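You operate a simulated robot arm through the tools that you are given. There is no shell and no other tool. Be economical: measure what you need, move in short steps, check, and stop when the job is done.

You run a simulated robot arm. Do the job below in one go: nothing can be reset, and whatever is moved stays where it is left.

## Task
Take the blue glass from the top of the low shelf and leave it on the white card pack there.

Only the result counts: the job must be done as asked and must still hold three seconds after the hand-in. Knocking over, shifting, dropping, spilling or breaking anything else fails it.

## Robot
A 6-joint arm with a two-finger parallel gripper, fixed in place. Base frame: the origin is at the foot of the arm, x ahead of it, y to its left, z up; the work surface is at about z = 860. Units: mm, rad, N and s.
With the tool pointing down near the work surface it reaches from about 260 to 680 mm from the base axis. Its first joint turns from -1.152 to 1.152 rad. Payload 2.9 kg.
The TCP is the grasp point between the finger pads, 30 mm short of the fingertips. In the tool frame z runs along the fingers and y along their closing line. The gripper opens to 110 mm. The fingers are 20 mm wide and 10 mm thick; the gripper's body (48 by 112 mm) begins 55 mm behind the TCP.
Orientation is that of the tool frame in the base frame, as a unit quaternion [w, x, y, z]. With the fingers straight down and closing along the base's y, the tool's x points along the base's -x, its y along +y and its z along -z.

## Interface
- The arm moves only by the tool drive_tool. Its argument "rows" is a list of rows, each a list of 5 numbers: the opening, from 0 (shut) to 1 (fully open), then the shift along the tool's x, y, z in mm, then the turn about the tool's z in rad. In form: [[jaw, x, y, z, spin], ...]. A call has 1 to 8 rows; each row shifts and turns the commanded pose from where the row before left it, along the tool's axes as they then stand. Rows are played at 5 a second. More than 50 mm and 0.15 rad between two rows, or a gripper value outside its range, and nothing of the call is played. Where a pose cannot be reached the arm comes as near as it can. A force on the tool above 40 N (or 10 N above the force at the start of the call, whichever is more), or a blocked arm, ends the call early, and 0.2 s more pass. Each finger travels about 108 mm/s and halts on what it meets, pressing with about 24 N; the grip force reading is that of the motor and also rises with nothing between the fingers. The clock runs only during rows and for 0.2 s after the last one: add rows that do not move to give the fingers time. The reply holds the time, the measured pose of the TCP, the force on the tool along the base axes, the opening and the grip force, in the units named above and with some noise.
- Cameras (640 x 400 px; columns grow to the right, rows downward): "scene" is fixed at [71.3, 426.1, 1393.5]; the picture's right is [-0.81, -0.58, 0.00], its down [-0.27, 0.38, -0.89] and it looks along [0.52, -0.72, -0.47] (base axes); focal length 298 px, centre (320, 200). "wrist" rides on the gripper at [72, 17, -103] in the tool frame; the picture's right is [-0.23, 0.97, 0.00], its down [-0.76, -0.18, -0.62] and it looks along [-0.61, -0.14, 0.78] (tool axes); focal length 222 px, centre (320, 200). There is no depth. A picture from a camera that has moved, and an enlarged one, comes with that camera's place and axes in the base frame and with its lens.
- get_image(camera): a new picture of that camera. It takes no simulated time.
- close_up(camera, box): a new picture of the part [left, top, right, bottom] of that camera's present view, enlarged. It takes no simulated time.
- job_done(): hands the job in; it is judged then, once.

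Work in short steps. Places have to be worked out from the pictures, the camera data and where the tool is seen: move nearer, look again, correct. Check each grasp and each placing, and mend what went wrong. You have 90 turns and 46 pictures in all, those below and enlarged ones among them. Open the gripper and draw the arm clear of the work before you hand the job in, unless the task says otherwise; then end with one line.

The tools are called after "Emit:" as name(argument=value, ...) on one line, values as JSON. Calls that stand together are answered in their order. drive_tool: Moves the arm, as the interface text tells. Its arguments: {"type":"object","properties":{"rows":{"type":"array"}},"required":["rows"]} The other tools are called the same way: get_image (camera) takes a picture; close_up (camera, box) takes an enlarged picture of a part of a camera's view; job_done () hands the job in.

At the start:

```text
time_s: 0.0
ee_pos: [457.9, 8.5, 1180.1]
ee_rot: [0.0, 0.0, 1.0, 0.0]
contact_force: [-0.4, 0.4, 0.3]
finger_gap: 110.2
finger_force: 0.1
```

scene: 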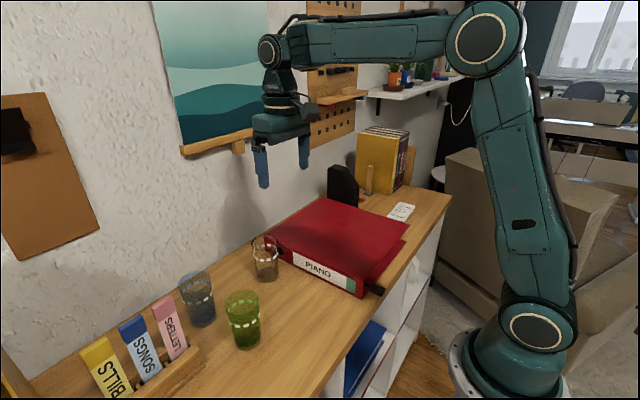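
wrist: 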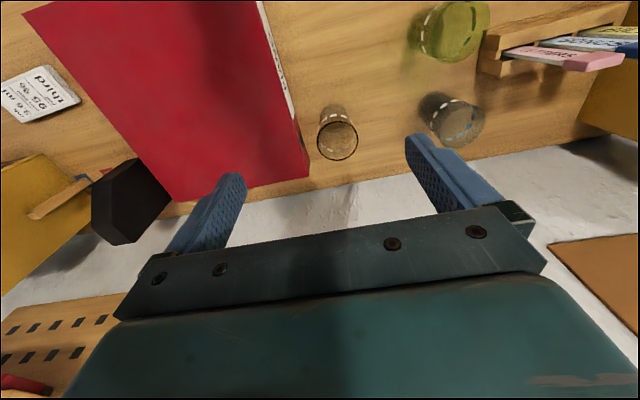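

The pictures show three glasses, with a bluish one near scene (198,300), and a white card-like item near (402,211). I'll enlarge both spots before measuring.

Emit:
close_up(camera="scene", box=[160, 220, 320, 360])

Emit:
close_up(camera="scene", box=[300, 150, 460, 250])

Emit:
close_up(camera="wrist", box=[0, 0, 640, 260])

```text
2.86 times, centred on (240, 290) of scene
camera zoom: at [71.3, 426.1, 1393.5], right [-0.81, -0.58, 0.0], down [-0.27, 0.38, -0.89], along [0.52, -0.72, -0.47], focal length 852 px, centre (549, -57)
```

zoom: 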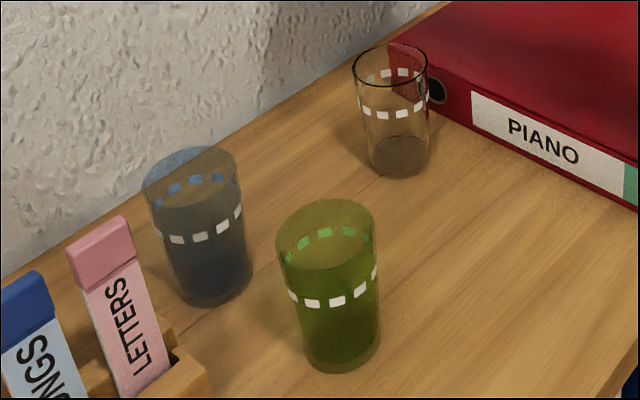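

```text
4.00 times, centred on (380, 200) of scene
camera zoom: at [71.3, 426.1, 1393.5], right [-0.81, -0.58, 0.0], down [-0.27, 0.38, -0.89], along [0.52, -0.72, -0.47], focal length 1193 px, centre (80, 200)
```

zoom: 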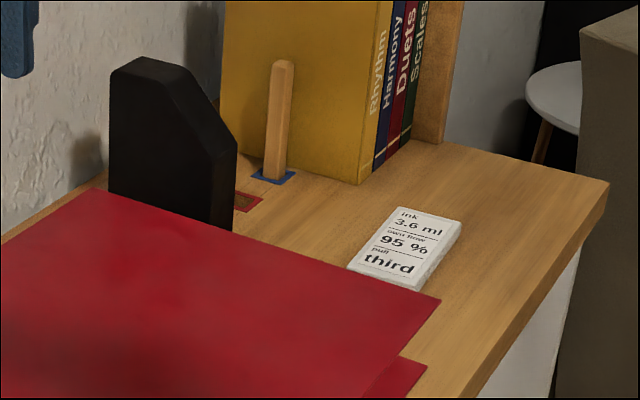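

```text
1.00 times, centred on (320, 130) of wrist
camera zoom: at [385.3, 25.5, 1284.5], right [0.23, 0.97, 0.0], down [0.76, -0.18, 0.62], along [0.61, -0.14, -0.78], focal length 222 px, centre (320, 270)
```

zoom: 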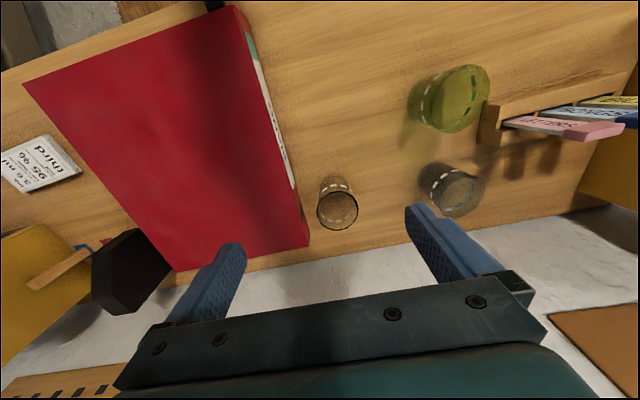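

I place the blue glass at about (548, 208), roughly 70 mm wide and 100 mm tall. The card pack is at about (366, -451). The LETTERS tab tip is near (477, 290, 1030), so I'll move over the glass, stay high and look again.

Emit:
drive_tool(rows=[[1, -18, 40, 0, 0], [1, -18, 40, 0, 0], [1, -18, 40, 0, 0], [1, -18, 40, 0, 0], [1, -16, 38, 0, 0], [1, 0, 0, 30, 0], [1, 0, 0, 30, 0], [1, 0, 0, 0, 0]])

Emit:
get_image(camera="wrist")

Emit:
get_image(camera="scene")

```text
time_s: 1.8
ee_pos: [546.4, 208.0, 1120.6]
ee_rot: [0.0, 0.0, 1.0, 0.0]
contact_force: [-0.6, -0.4, 0.2]
finger_gap: 110.1
finger_force: 0.0
```

```text
40 pictures are left
camera wrist: at [473.3, 224.3, 1225.2], right [0.23, 0.97, 0.0], down [0.76, -0.18, 0.62], along [0.61, -0.14, -0.78], focal length 222 px, centre (320, 200)
```

wrist: 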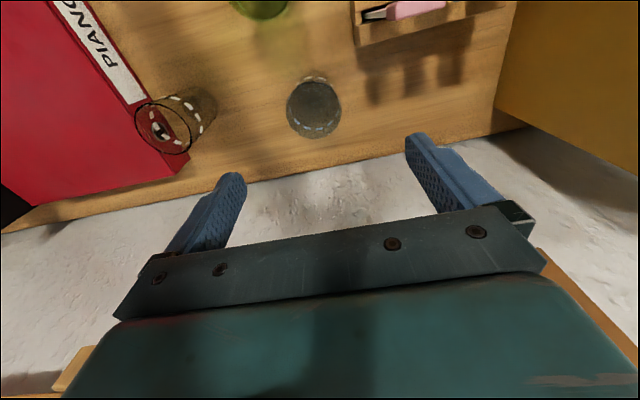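

```text
39 pictures are left
```

scene: 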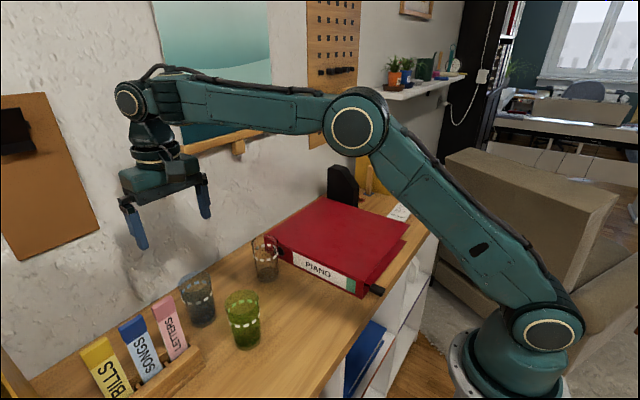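

The wrist view puts the glass rim at about (548, 201). I'll enlarge it to refine that and check the rim height.

Emit:
close_up(camera="wrist", box=[250, 50, 378, 160])

Emit:
close_up(camera="scene", box=[160, 260, 230, 340])

```text
3.64 times, centred on (314, 105) of wrist
camera zoom: at [473.3, 224.3, 1225.2], right [0.23, 0.97, 0.0], down [0.76, -0.18, 0.62], along [0.61, -0.14, -0.78], focal length 808 px, centre (342, 546)
```

zoom: 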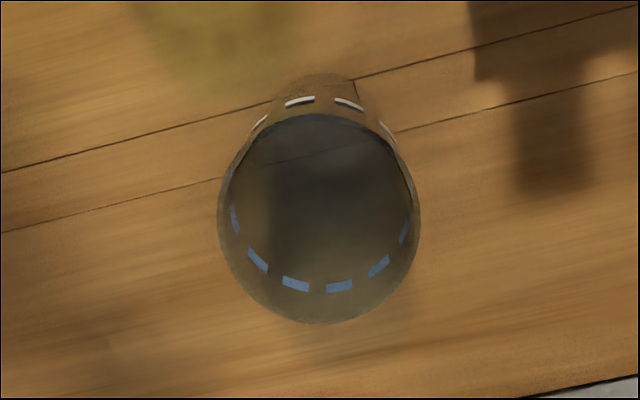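

```text
5.00 times, centred on (195, 300) of scene
camera zoom: at [71.3, 426.1, 1393.5], right [-0.81, -0.58, 0.0], down [-0.27, 0.38, -0.89], along [0.52, -0.72, -0.47], focal length 1491 px, centre (945, -300)
```

zoom: 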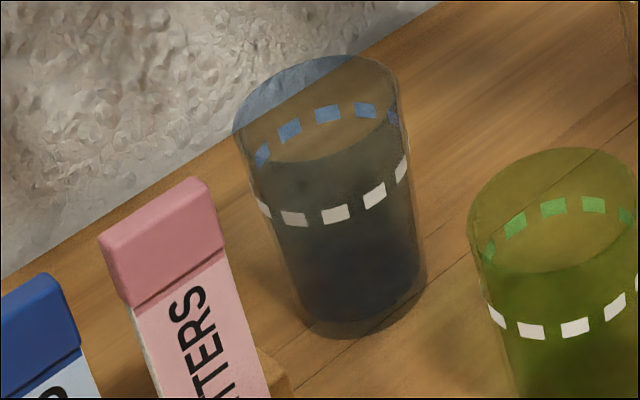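

Both views agree on a glass centre of (549, 200), a rim height of about 960 and a rim 65 mm across. I'll line up over it and go partway down.

Emit:
drive_tool(rows=[[1, -2.6, -8, 0, 0], [1, 0, 0, 35, 0], [1, 0, 0, 35, 0], [1, 0, 0, 30, 0], [1, 0, 0, 0, 0]])

Emit:
get_image(camera="wrist")

Emit:
close_up(camera="scene", box=[80, 180, 300, 360])

```text
time_s: 3.0
ee_pos: [548.5, 199.5, 1021.5]
ee_rot: [0.0, 0.0, 1.0, 0.0]
contact_force: [0.0, 0.1, -0.1]
finger_gap: 110.2
finger_force: 0.1
```

```text
36 pictures are left
camera wrist: at [475.9, 216.3, 1124.1], right [0.23, 0.97, 0.0], down [0.76, -0.18, 0.62], along [0.61, -0.14, -0.78], focal length 222 px, centre (320, 200)
```

wrist: 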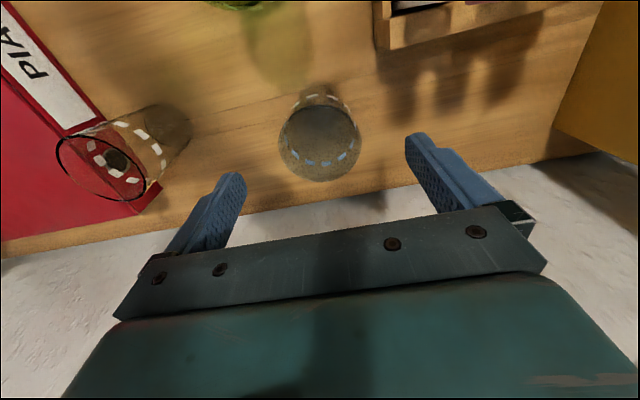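

```text
2.22 times, centred on (190, 270) of scene
camera zoom: at [71.3, 426.1, 1393.5], right [-0.81, -0.58, 0.0], down [-0.27, 0.38, -0.89], along [0.52, -0.72, -0.47], focal length 663 px, centre (609, 44)
```

zoom: 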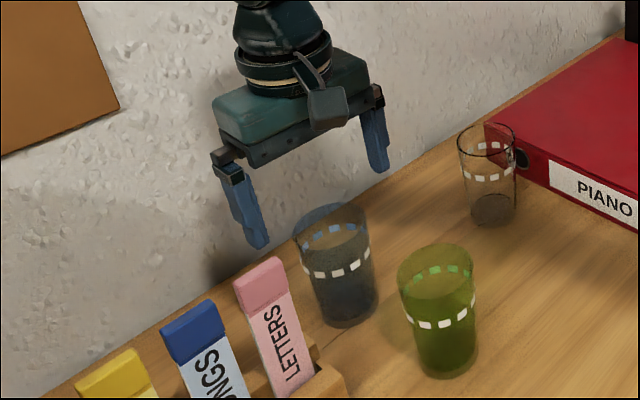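

The fingers straddle the glass, and the camera housing should pass the LETTERS tab with about 60 mm to spare. I'll lower to z of about 918 and check before closing.

Emit:
drive_tool(rows=[[1, 0, 0, 25, 0], [1, 0, 0, 25, 0], [1, 0, 0, 25, 0], [1, 0, 0, 18, 0], [1, 0, 0, 10, 0], [1, 0, 0, 0, 0]])

Emit:
get_image(camera="wrist")

Emit:
close_up(camera="scene", box=[80, 180, 300, 360])

```text
time_s: 4.4
ee_pos: [549.1, 199.8, 918.0]
ee_rot: [0.001, -0.001, 1.0, 0.0]
contact_force: [0.1, -0.3, 0.2]
finger_gap: 110.1
finger_force: 0.0
```

```text
34 pictures are left
camera wrist: at [476.1, 215.8, 1021.3], right [0.23, 0.97, 0.0], down [0.76, -0.18, 0.62], along [0.61, -0.14, -0.78], focal length 222 px, centre (320, 200)
```

wrist: 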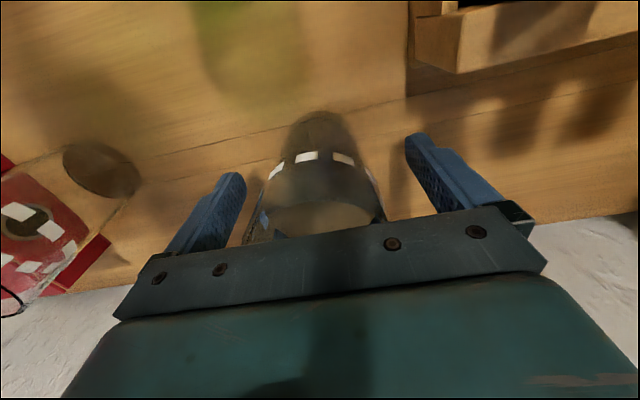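

```text
2.22 times, centred on (190, 270) of scene
camera zoom: at [71.3, 426.1, 1393.5], right [-0.81, -0.58, 0.0], down [-0.27, 0.38, -0.89], along [0.52, -0.72, -0.47], focal length 663 px, centre (609, 44)
```

zoom: 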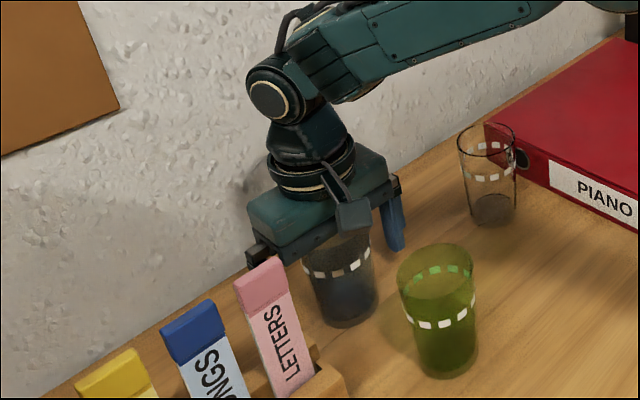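

The glass sits between the fingers with room on both sides. I'll close gently and hold.

Emit:
drive_tool(rows=[[0.8, 0, 0, 0, 0], [0.65, 0, 0, 0, 0], [0.55, 0, 0, 0, 0], [0.4, 0, 0, 0, 0], [0.3, 0, 0, 0, 0], [0.3, 0, 0, 0, 0]])

```text
time_s: 5.8
ee_pos: [550.6, 199.1, 918.5]
ee_rot: [0.0, 0.0, 1.0, 0.0]
contact_force: [0.6, 0.6, 0.1]
finger_gap: 63.1
finger_force: 23.8
```

The fingers stopped at 63 mm with 24 N, so the glass is gripped. I'll lift slowly and check it.

Emit:
drive_tool(rows=[[0.3, 0, 0, -4, 0], [0.3, 0, 0, -8, 0], [0.3, 0, 0, -12, 0], [0.3, 0, 0, -16, 0], [0.3, 0, 0, -20, 0], [0.3, 0, 0, -20, 0], [0.3, 0, 0, -15, 0], [0.3, 0, 0, -5, 0]])

Emit:
get_image(camera="wrist")

Emit:
close_up(camera="scene", box=[80, 180, 300, 360])

```text
time_s: 7.6
ee_pos: [549.5, 199.4, 1018.1]
ee_rot: [0.0, 0.0, 1.0, 0.0]
contact_force: [0.3, 1.4, -1.6]
finger_gap: 62.9
finger_force: 24.5
```

```text
32 pictures are left
camera wrist: at [475.7, 215.7, 1121.7], right [0.23, 0.97, 0.0], down [0.76, -0.18, 0.62], along [0.61, -0.14, -0.78], focal length 222 px, centre (320, 200)
```

wrist: 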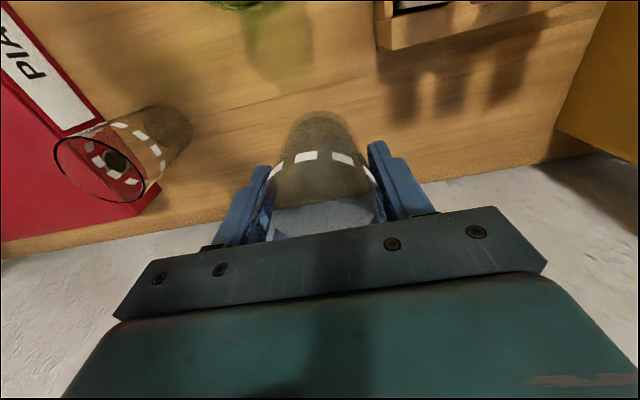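

```text
2.22 times, centred on (190, 270) of scene
camera zoom: at [71.3, 426.1, 1393.5], right [-0.81, -0.58, 0.0], down [-0.27, 0.38, -0.89], along [0.52, -0.72, -0.47], focal length 663 px, centre (609, 44)
```

zoom: 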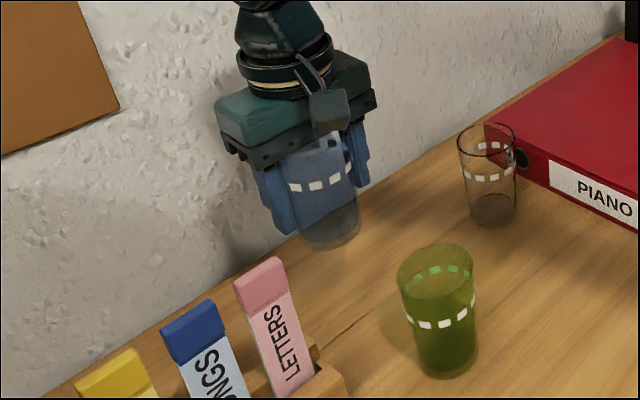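

The glass is firmly held, upright and appears empty. I'll raise it and start carrying it toward the pack, well above the binder.

Emit:
drive_tool(rows=[[0.3, 0, 0, -25, 0], [0.3, 0, 0, -40, 0], [0.3, 0, 0, -35, 0], [0.3, 4, -15, 0, 0], [0.3, 9, -30, 0, 0], [0.3, 10, -35, 0, 0], [0.3, 10, -35, 0, 0], [0.3, 10, -35, 0, 0]])

Emit:
drive_tool(rows=[[0.3, 10, -35, 0, 0], [0.3, 10, -35, 0, 0], [0.3, 10, -35, 0, 0], [0.3, 10, -35, 0, 0], [0.3, 10, -35, 0, 0], [0.3, 10, -35, 0, 0], [0.3, 10, -35, 0, 0], [0.3, 8, -20, 0, 0]])

Emit:
get_image(camera="scene")

Emit:
get_image(camera="wrist")

```text
time_s: 9.4
ee_pos: [505.2, 49.6, 1117.6]
ee_rot: [0.0, 0.0, 1.0, 0.0]
contact_force: [-0.3, -0.3, -1.2]
finger_gap: 62.8
finger_force: 23.9
```

```text
time_s: 11.2
ee_pos: [427.7, -215.6, 1118.2]
ee_rot: [0.0, 0.0, 1.0, -0.001]
contact_force: [-0.3, -0.1, -1.7]
finger_gap: 63.0
finger_force: 23.9
```

```text
30 pictures are left
```

scene: 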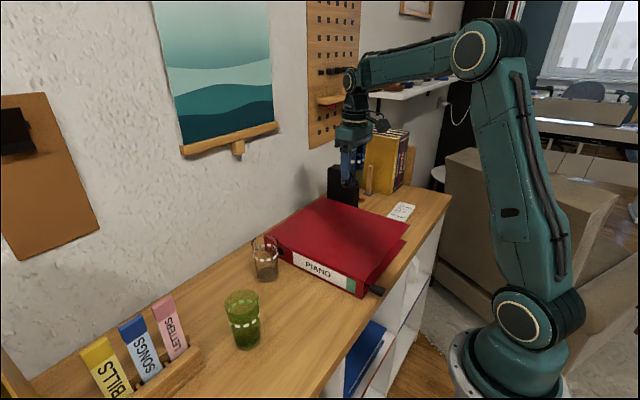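

```text
29 pictures are left
camera wrist: at [354.1, -199.4, 1222.1], right [0.23, 0.97, 0.0], down [0.76, -0.18, 0.62], along [0.61, -0.14, -0.78], focal length 222 px, centre (320, 200)
```

wrist: 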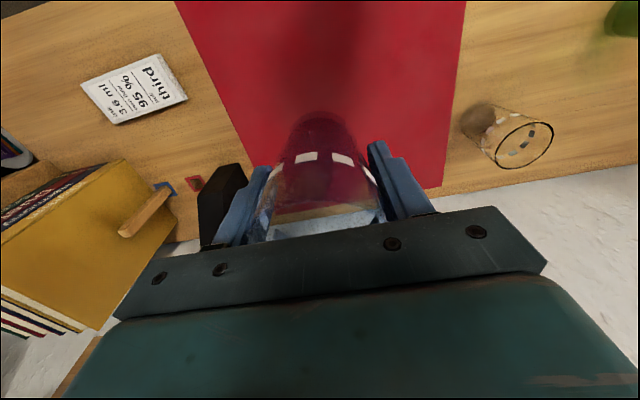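

All is well so far, and the pack is clearly visible with a gap to the binder. I'll enlarge it to pin down its place and outline.

Emit:
close_up(camera="wrist", box=[60, 30, 260, 155])

Emit:
close_up(camera="scene", box=[370, 190, 434, 230])

```text
3.20 times, centred on (160, 92) of wrist
camera zoom: at [354.1, -199.4, 1222.1], right [0.23, 0.97, 0.0], down [0.76, -0.18, 0.62], along [0.61, -0.14, -0.78], focal length 711 px, centre (832, 544)
```

zoom: 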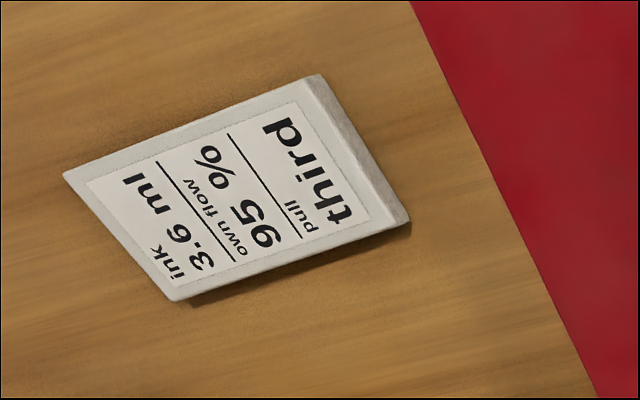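

```text
10.00 times, centred on (402, 210) of scene
camera zoom: at [71.3, 426.1, 1393.5], right [-0.81, -0.58, 0.0], down [-0.27, 0.38, -0.89], along [0.52, -0.72, -0.47], focal length 2982 px, centre (-500, 100)
```

zoom: 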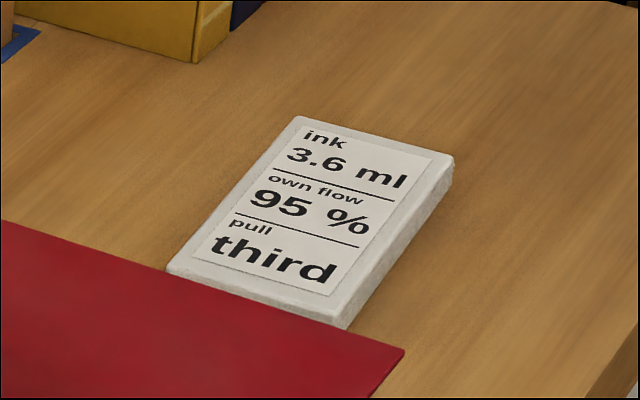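

The pack's top measures about 60 mm (x) by 127 mm (y), centred near x = 369 and y between -462 and -478. I'll move over it and remeasure from above.

Emit:
drive_tool(rows=[[0.3, 5, -20, 0, 0], [0.3, 8, -35, 0, 0], [0.3, 9, -38, 0, 0], [0.3, 9, -38, 0, 0], [0.3, 9, -38, 0, 0], [0.3, 9, -38, 0, 0], [0.3, 7, -30, 0, 0], [0.3, 3, -17, 0, 0]])

Emit:
get_image(camera="wrist")

Emit:
close_up(camera="scene", box=[320, 100, 480, 240])

```text
time_s: 13.0
ee_pos: [369.2, -469.8, 1119.3]
ee_rot: [0.0, 0.0, 1.0, 0.0]
contact_force: [-0.7, -0.3, -1.7]
finger_gap: 63.1
finger_force: 24.0
```

```text
26 pictures are left
camera wrist: at [294.7, -454.3, 1222.4], right [0.23, 0.97, 0.0], down [0.76, -0.18, 0.62], along [0.61, -0.14, -0.78], focal length 222 px, centre (320, 200)
```

wrist: 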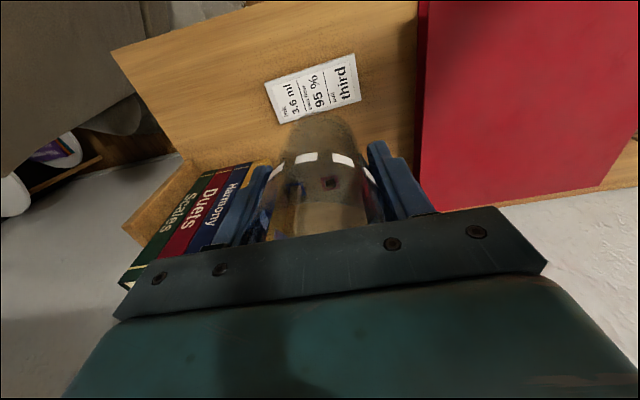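

```text
2.86 times, centred on (400, 170) of scene
camera zoom: at [71.3, 426.0, 1393.5], right [-0.81, -0.58, 0.0], down [-0.27, 0.38, -0.89], along [0.52, -0.72, -0.47], focal length 852 px, centre (91, 286)
```

zoom: 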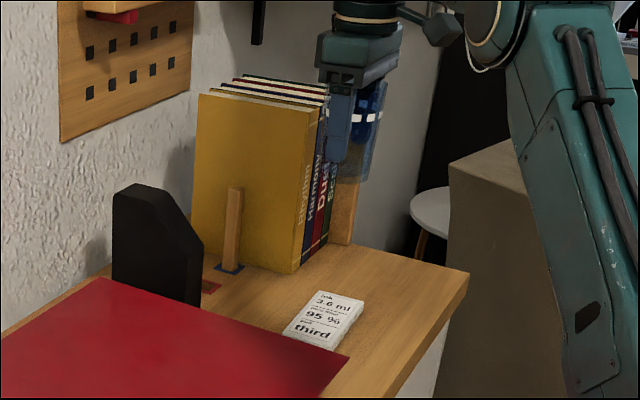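

From above, the pack's centre works out at about (367, -477). I'll shift there, lower partway and measure again.

Emit:
drive_tool(rows=[[0.3, 1.5, -7, 0, 0], [0.3, 0, 0, 20, 0], [0.3, 0, 0, 35, 0], [0.3, 0, 0, 35, 0], [0.3, 0, 0, 20, 0], [0.3, 0, 0, 0, 0]])

Emit:
get_image(camera="wrist")

Emit:
close_up(camera="scene", box=[352, 130, 448, 230])

```text
time_s: 14.4
ee_pos: [367.7, -477.1, 1007.3]
ee_rot: [0.0, 0.0, 1.0, 0.0]
contact_force: [-0.2, -0.1, -1.6]
finger_gap: 62.6
finger_force: 24.1
```

```text
24 pictures are left
camera wrist: at [294.1, -460.6, 1111.3], right [0.23, 0.97, 0.0], down [0.76, -0.18, 0.62], along [0.61, -0.14, -0.78], focal length 222 px, centre (320, 200)
```

wrist: 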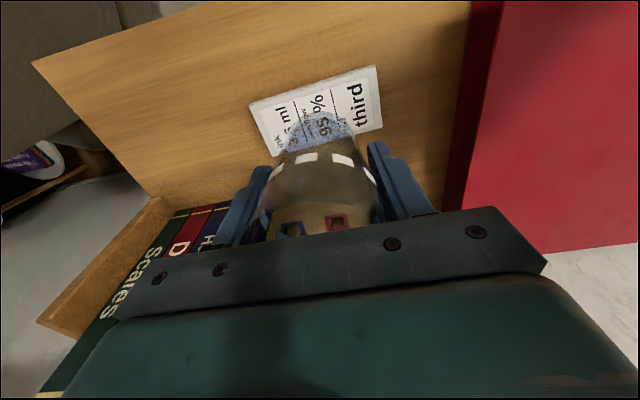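

```text
4.00 times, centred on (400, 180) of scene
camera zoom: at [71.3, 426.1, 1393.5], right [-0.81, -0.58, 0.0], down [-0.27, 0.38, -0.89], along [0.52, -0.72, -0.47], focal length 1193 px, centre (0, 280)
```

zoom: 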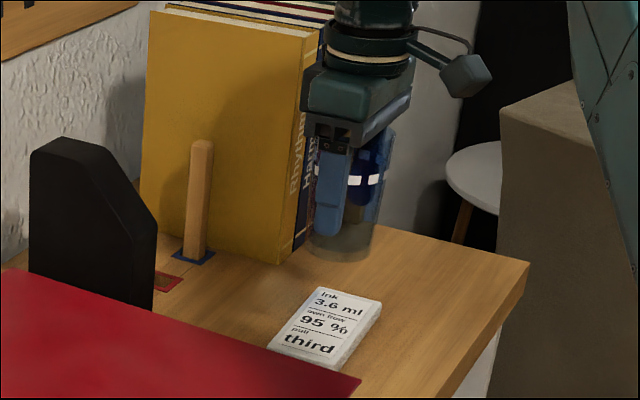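

The scene projection of my target matches the pack centre within a few mm, so x and y look right. The pack seems to be about 10–15 mm thick, so contact should come near TCP z of 930. I'll lower to about 948 and look again.

Emit:
drive_tool(rows=[[0.3, 0, 0, 15, 0], [0.3, 0, 0, 20, 0], [0.3, 0, 0, 15, 0], [0.3, 0, 0, 10, 0], [0.3, 0, 0, 0, 0]])

Emit:
close_up(camera="wrist", box=[200, 60, 440, 210])

Emit:
close_up(camera="scene", box=[368, 160, 440, 220])

```text
time_s: 15.6
ee_pos: [367.3, -476.0, 946.5]
ee_rot: [0.0, 0.0, 1.0, 0.001]
contact_force: [0.1, -0.4, -1.9]
finger_gap: 63.2
finger_force: 23.7
```

```text
2.67 times, centred on (320, 135) of wrist
camera zoom: at [294.5, -460.2, 1050.8], right [0.23, 0.97, 0.0], down [0.76, -0.18, 0.62], along [0.61, -0.14, -0.78], focal length 592 px, centre (320, 373)
```

zoom: 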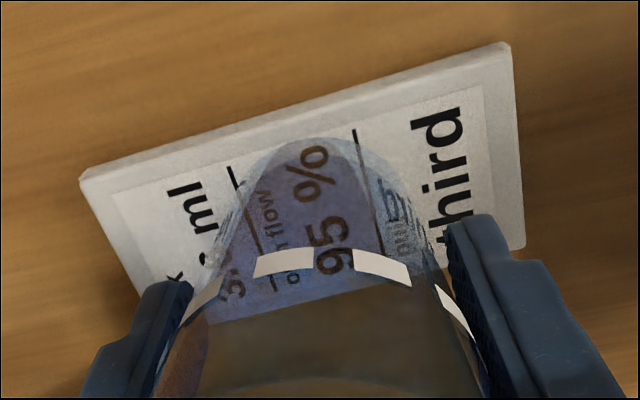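

```text
6.67 times, centred on (404, 190) of scene
camera zoom: at [71.3, 426.1, 1393.5], right [-0.81, -0.58, 0.0], down [-0.27, 0.38, -0.89], along [0.52, -0.72, -0.47], focal length 1988 px, centre (-240, 267)
```

zoom: 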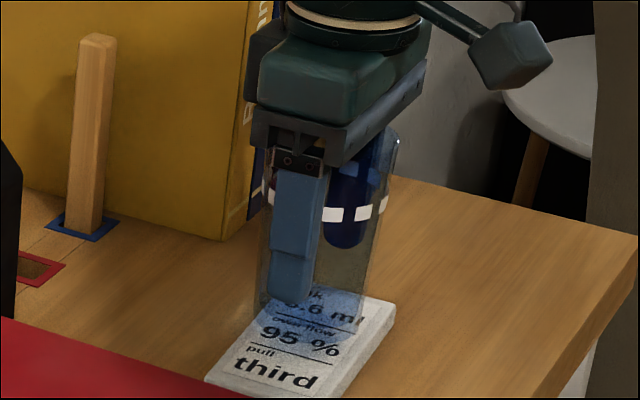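

The glass base is centred across the pack's width, with about 4 mm margin on each side, and well within its length. I'll lower slowly until contact shows in the force.

Emit:
drive_tool(rows=[[0.3, 0, -1, 4, 0], [0.3, 0, -1, 4, 0], [0.3, 0, 0, 2, 0], [0.3, 0, 0, 0, 0]])

Emit:
drive_tool(rows=[[0.3, 0, 0, 1.5, 0], [0.3, 0, 0, 0, 0]])

```text
time_s: 16.6
ee_pos: [368.1, -477.8, 937.4]
ee_rot: [0.001, 0.0, 1.0, 0.0]
contact_force: [-0.7, -0.4, -1.6]
finger_gap: 63.2
finger_force: 24.1
```

```text
time_s: 17.2
ee_pos: [367.3, -478.0, 935.8]
ee_rot: [0.0, 0.001, 1.0, 0.0]
contact_force: [-0.2, 0.9, -1.8]
finger_gap: 63.1
finger_force: 24.4
```

There's no contact yet at 935.8, so I'll keep going down in small steps.

Emit:
drive_tool(rows=[[0.3, 0, 0, 1.5, 0], [0.3, 0, 0, 0, 0]])

Emit:
drive_tool(rows=[[0.3, 0, 0, 1.5, 0], [0.3, 0, 0, 0, 0]])

Emit:
drive_tool(rows=[[0.3, 0, 0, 1, 0], [0.3, 0, 0, 0, 0]])

```text
time_s: 17.8
ee_pos: [368.7, -477.8, 934.6]
ee_rot: [0.0, 0.0, 1.0, 0.0]
contact_force: [0.7, -0.4, -1.9]
finger_gap: 63.0
finger_force: 23.8
```

```text
time_s: 18.4
ee_pos: [367.4, -477.7, 933.0]
ee_rot: [0.0, 0.001, 1.0, 0.0]
contact_force: [0.0, 0.2, -0.8]
finger_gap: 63.0
finger_force: 23.8
```

```text
time_s: 19.0
ee_pos: [366.9, -478.5, 933.0]
ee_rot: [0.0, 0.0, 1.0, 0.0]
contact_force: [-1.0, 1.8, 2.4]
finger_gap: 62.8
finger_force: 23.5
```

The vertical force flipped to +2.4 N near z = 933, so the glass is resting on the pack. I'll check the picture before letting go.

Emit:
close_up(camera="wrist", box=[200, 60, 440, 210])

Emit:
close_up(camera="scene", box=[368, 160, 440, 220])

```text
2.67 times, centred on (320, 135) of wrist
camera zoom: at [294.5, -462.1, 1036.5], right [0.23, 0.97, 0.0], down [0.76, -0.18, 0.62], along [0.61, -0.14, -0.78], focal length 592 px, centre (320, 373)
```

zoom: 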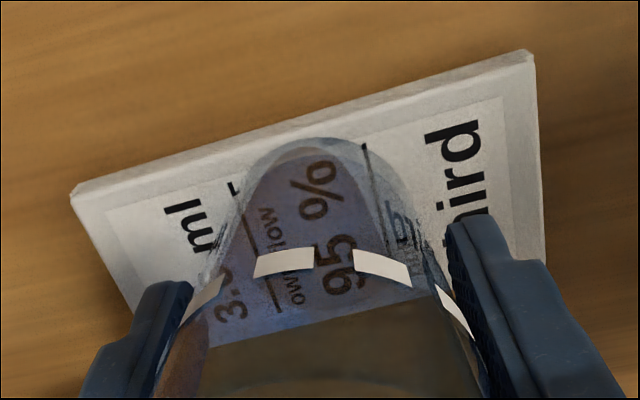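

```text
6.67 times, centred on (404, 190) of scene
camera zoom: at [71.2, 426.2, 1393.5], right [-0.81, -0.58, 0.0], down [-0.27, 0.38, -0.89], along [0.52, -0.72, -0.47], focal length 1988 px, centre (-240, 267)
```

zoom: 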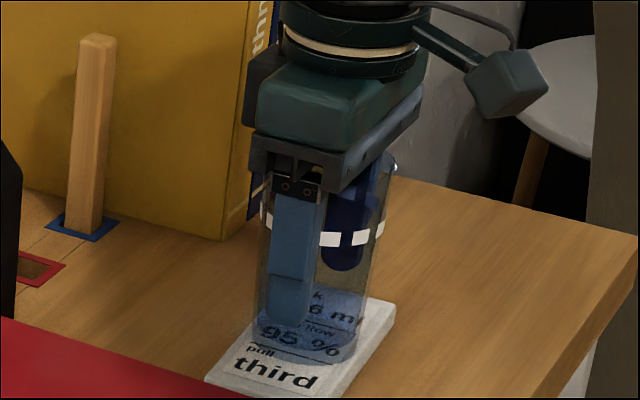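

The base sits fully on the pack with margin all round. I'll open slowly.

Emit:
drive_tool(rows=[[0.57, 0, 0, 0, 0], [0.6, 0, 0, 0, 0], [0.66, 0, 0, 0, 0], [0.75, 0, 0, 0, 0], [0.85, 0, 0, 0, 0], [0.85, 0, 0, 0, 0]])

Emit:
get_image(camera="wrist")

```text
time_s: 20.4
ee_pos: [367.3, -477.8, 932.6]
ee_rot: [0.0, 0.0, 1.0, -0.001]
contact_force: [-0.3, 0.9, 0.2]
finger_gap: 93.5
finger_force: 0.1
```

```text
18 pictures are left
camera wrist: at [294.5, -462.2, 1036.1], right [0.23, 0.97, 0.0], down [0.76, -0.18, 0.62], along [0.61, -0.14, -0.78], focal length 222 px, centre (320, 200)
```

wrist: 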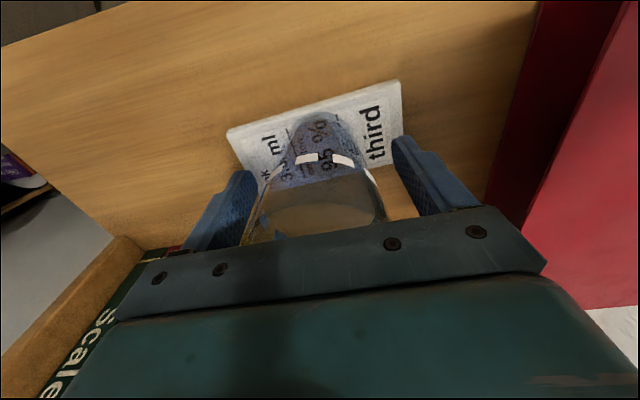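

The glass stands by itself with the fingers clear on both sides. I'll raise straight up and then back off.

Emit:
drive_tool(rows=[[0.85, 0, 0, -10, 0], [0.85, 0, 0, -20, 0], [0.85, 0, 0, -35, 0], [0.85, 0, 0, -40, 0], [0.85, 0, 0, -40, 0], [0.85, 0, 0, -40, 0], [0.85, 0, 0, -30, 0], [0.85, 0, 0, 0, 0]])

Emit:
drive_tool(rows=[[0.85, -5, 35, 0, 0], [0.85, -5, 40, 0, 0], [0.85, -5, 40, 0, 0], [0.85, -5, 40, 0, 0], [0.85, -5, 40, 0, 0], [0.85, -5, 40, 0, 0], [0.85, 0, 0, 0, 0]])

Emit:
get_image(camera="scene")

Emit:
close_up(camera="scene", box=[340, 130, 450, 230])

```text
time_s: 22.2
ee_pos: [367.5, -478.9, 1148.4]
ee_rot: [0.001, 0.0, 1.0, 0.001]
contact_force: [-0.5, 0.5, 0.9]
finger_gap: 93.5
finger_force: 0.1
```

```text
time_s: 23.8
ee_pos: [395.7, -243.0, 1148.6]
ee_rot: [0.0, 0.0, 1.0, 0.0]
contact_force: [0.4, -0.6, -0.4]
finger_gap: 93.4
finger_force: 0.1
```

```text
17 pictures are left
```

scene: 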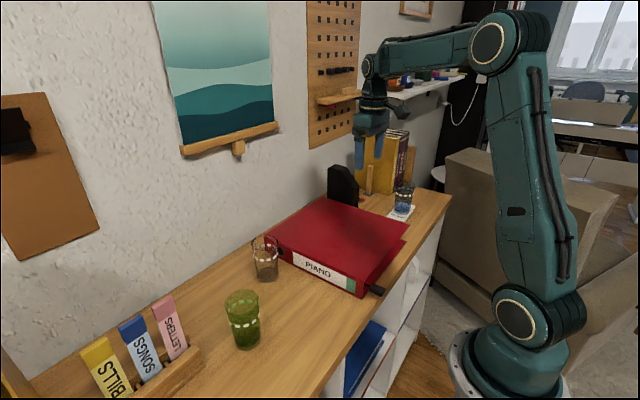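

```text
4.00 times, centred on (395, 180) of scene
camera zoom: at [71.3, 426.1, 1393.5], right [-0.81, -0.58, 0.0], down [-0.27, 0.38, -0.89], along [0.52, -0.72, -0.47], focal length 1193 px, centre (20, 280)
```

zoom: 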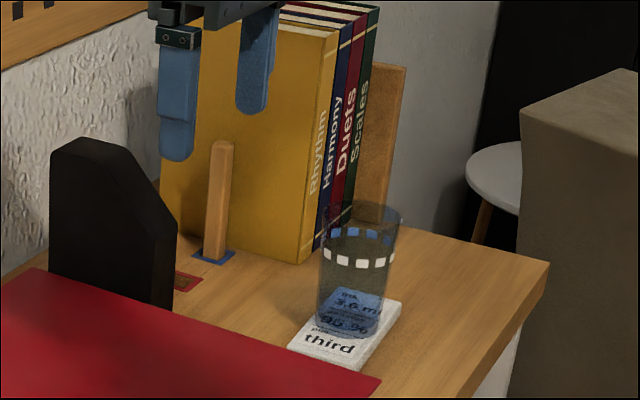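

The glass stands upright on the card pack, nothing else has moved, and the open gripper is clear. I'm handing in.

Emit:
job_done()

```text
The job is handed in.
```

The blue glass is standing upright on the white card pack, the gripper is open and clear of it, and the pictures show nothing else on the shelf disturbed.
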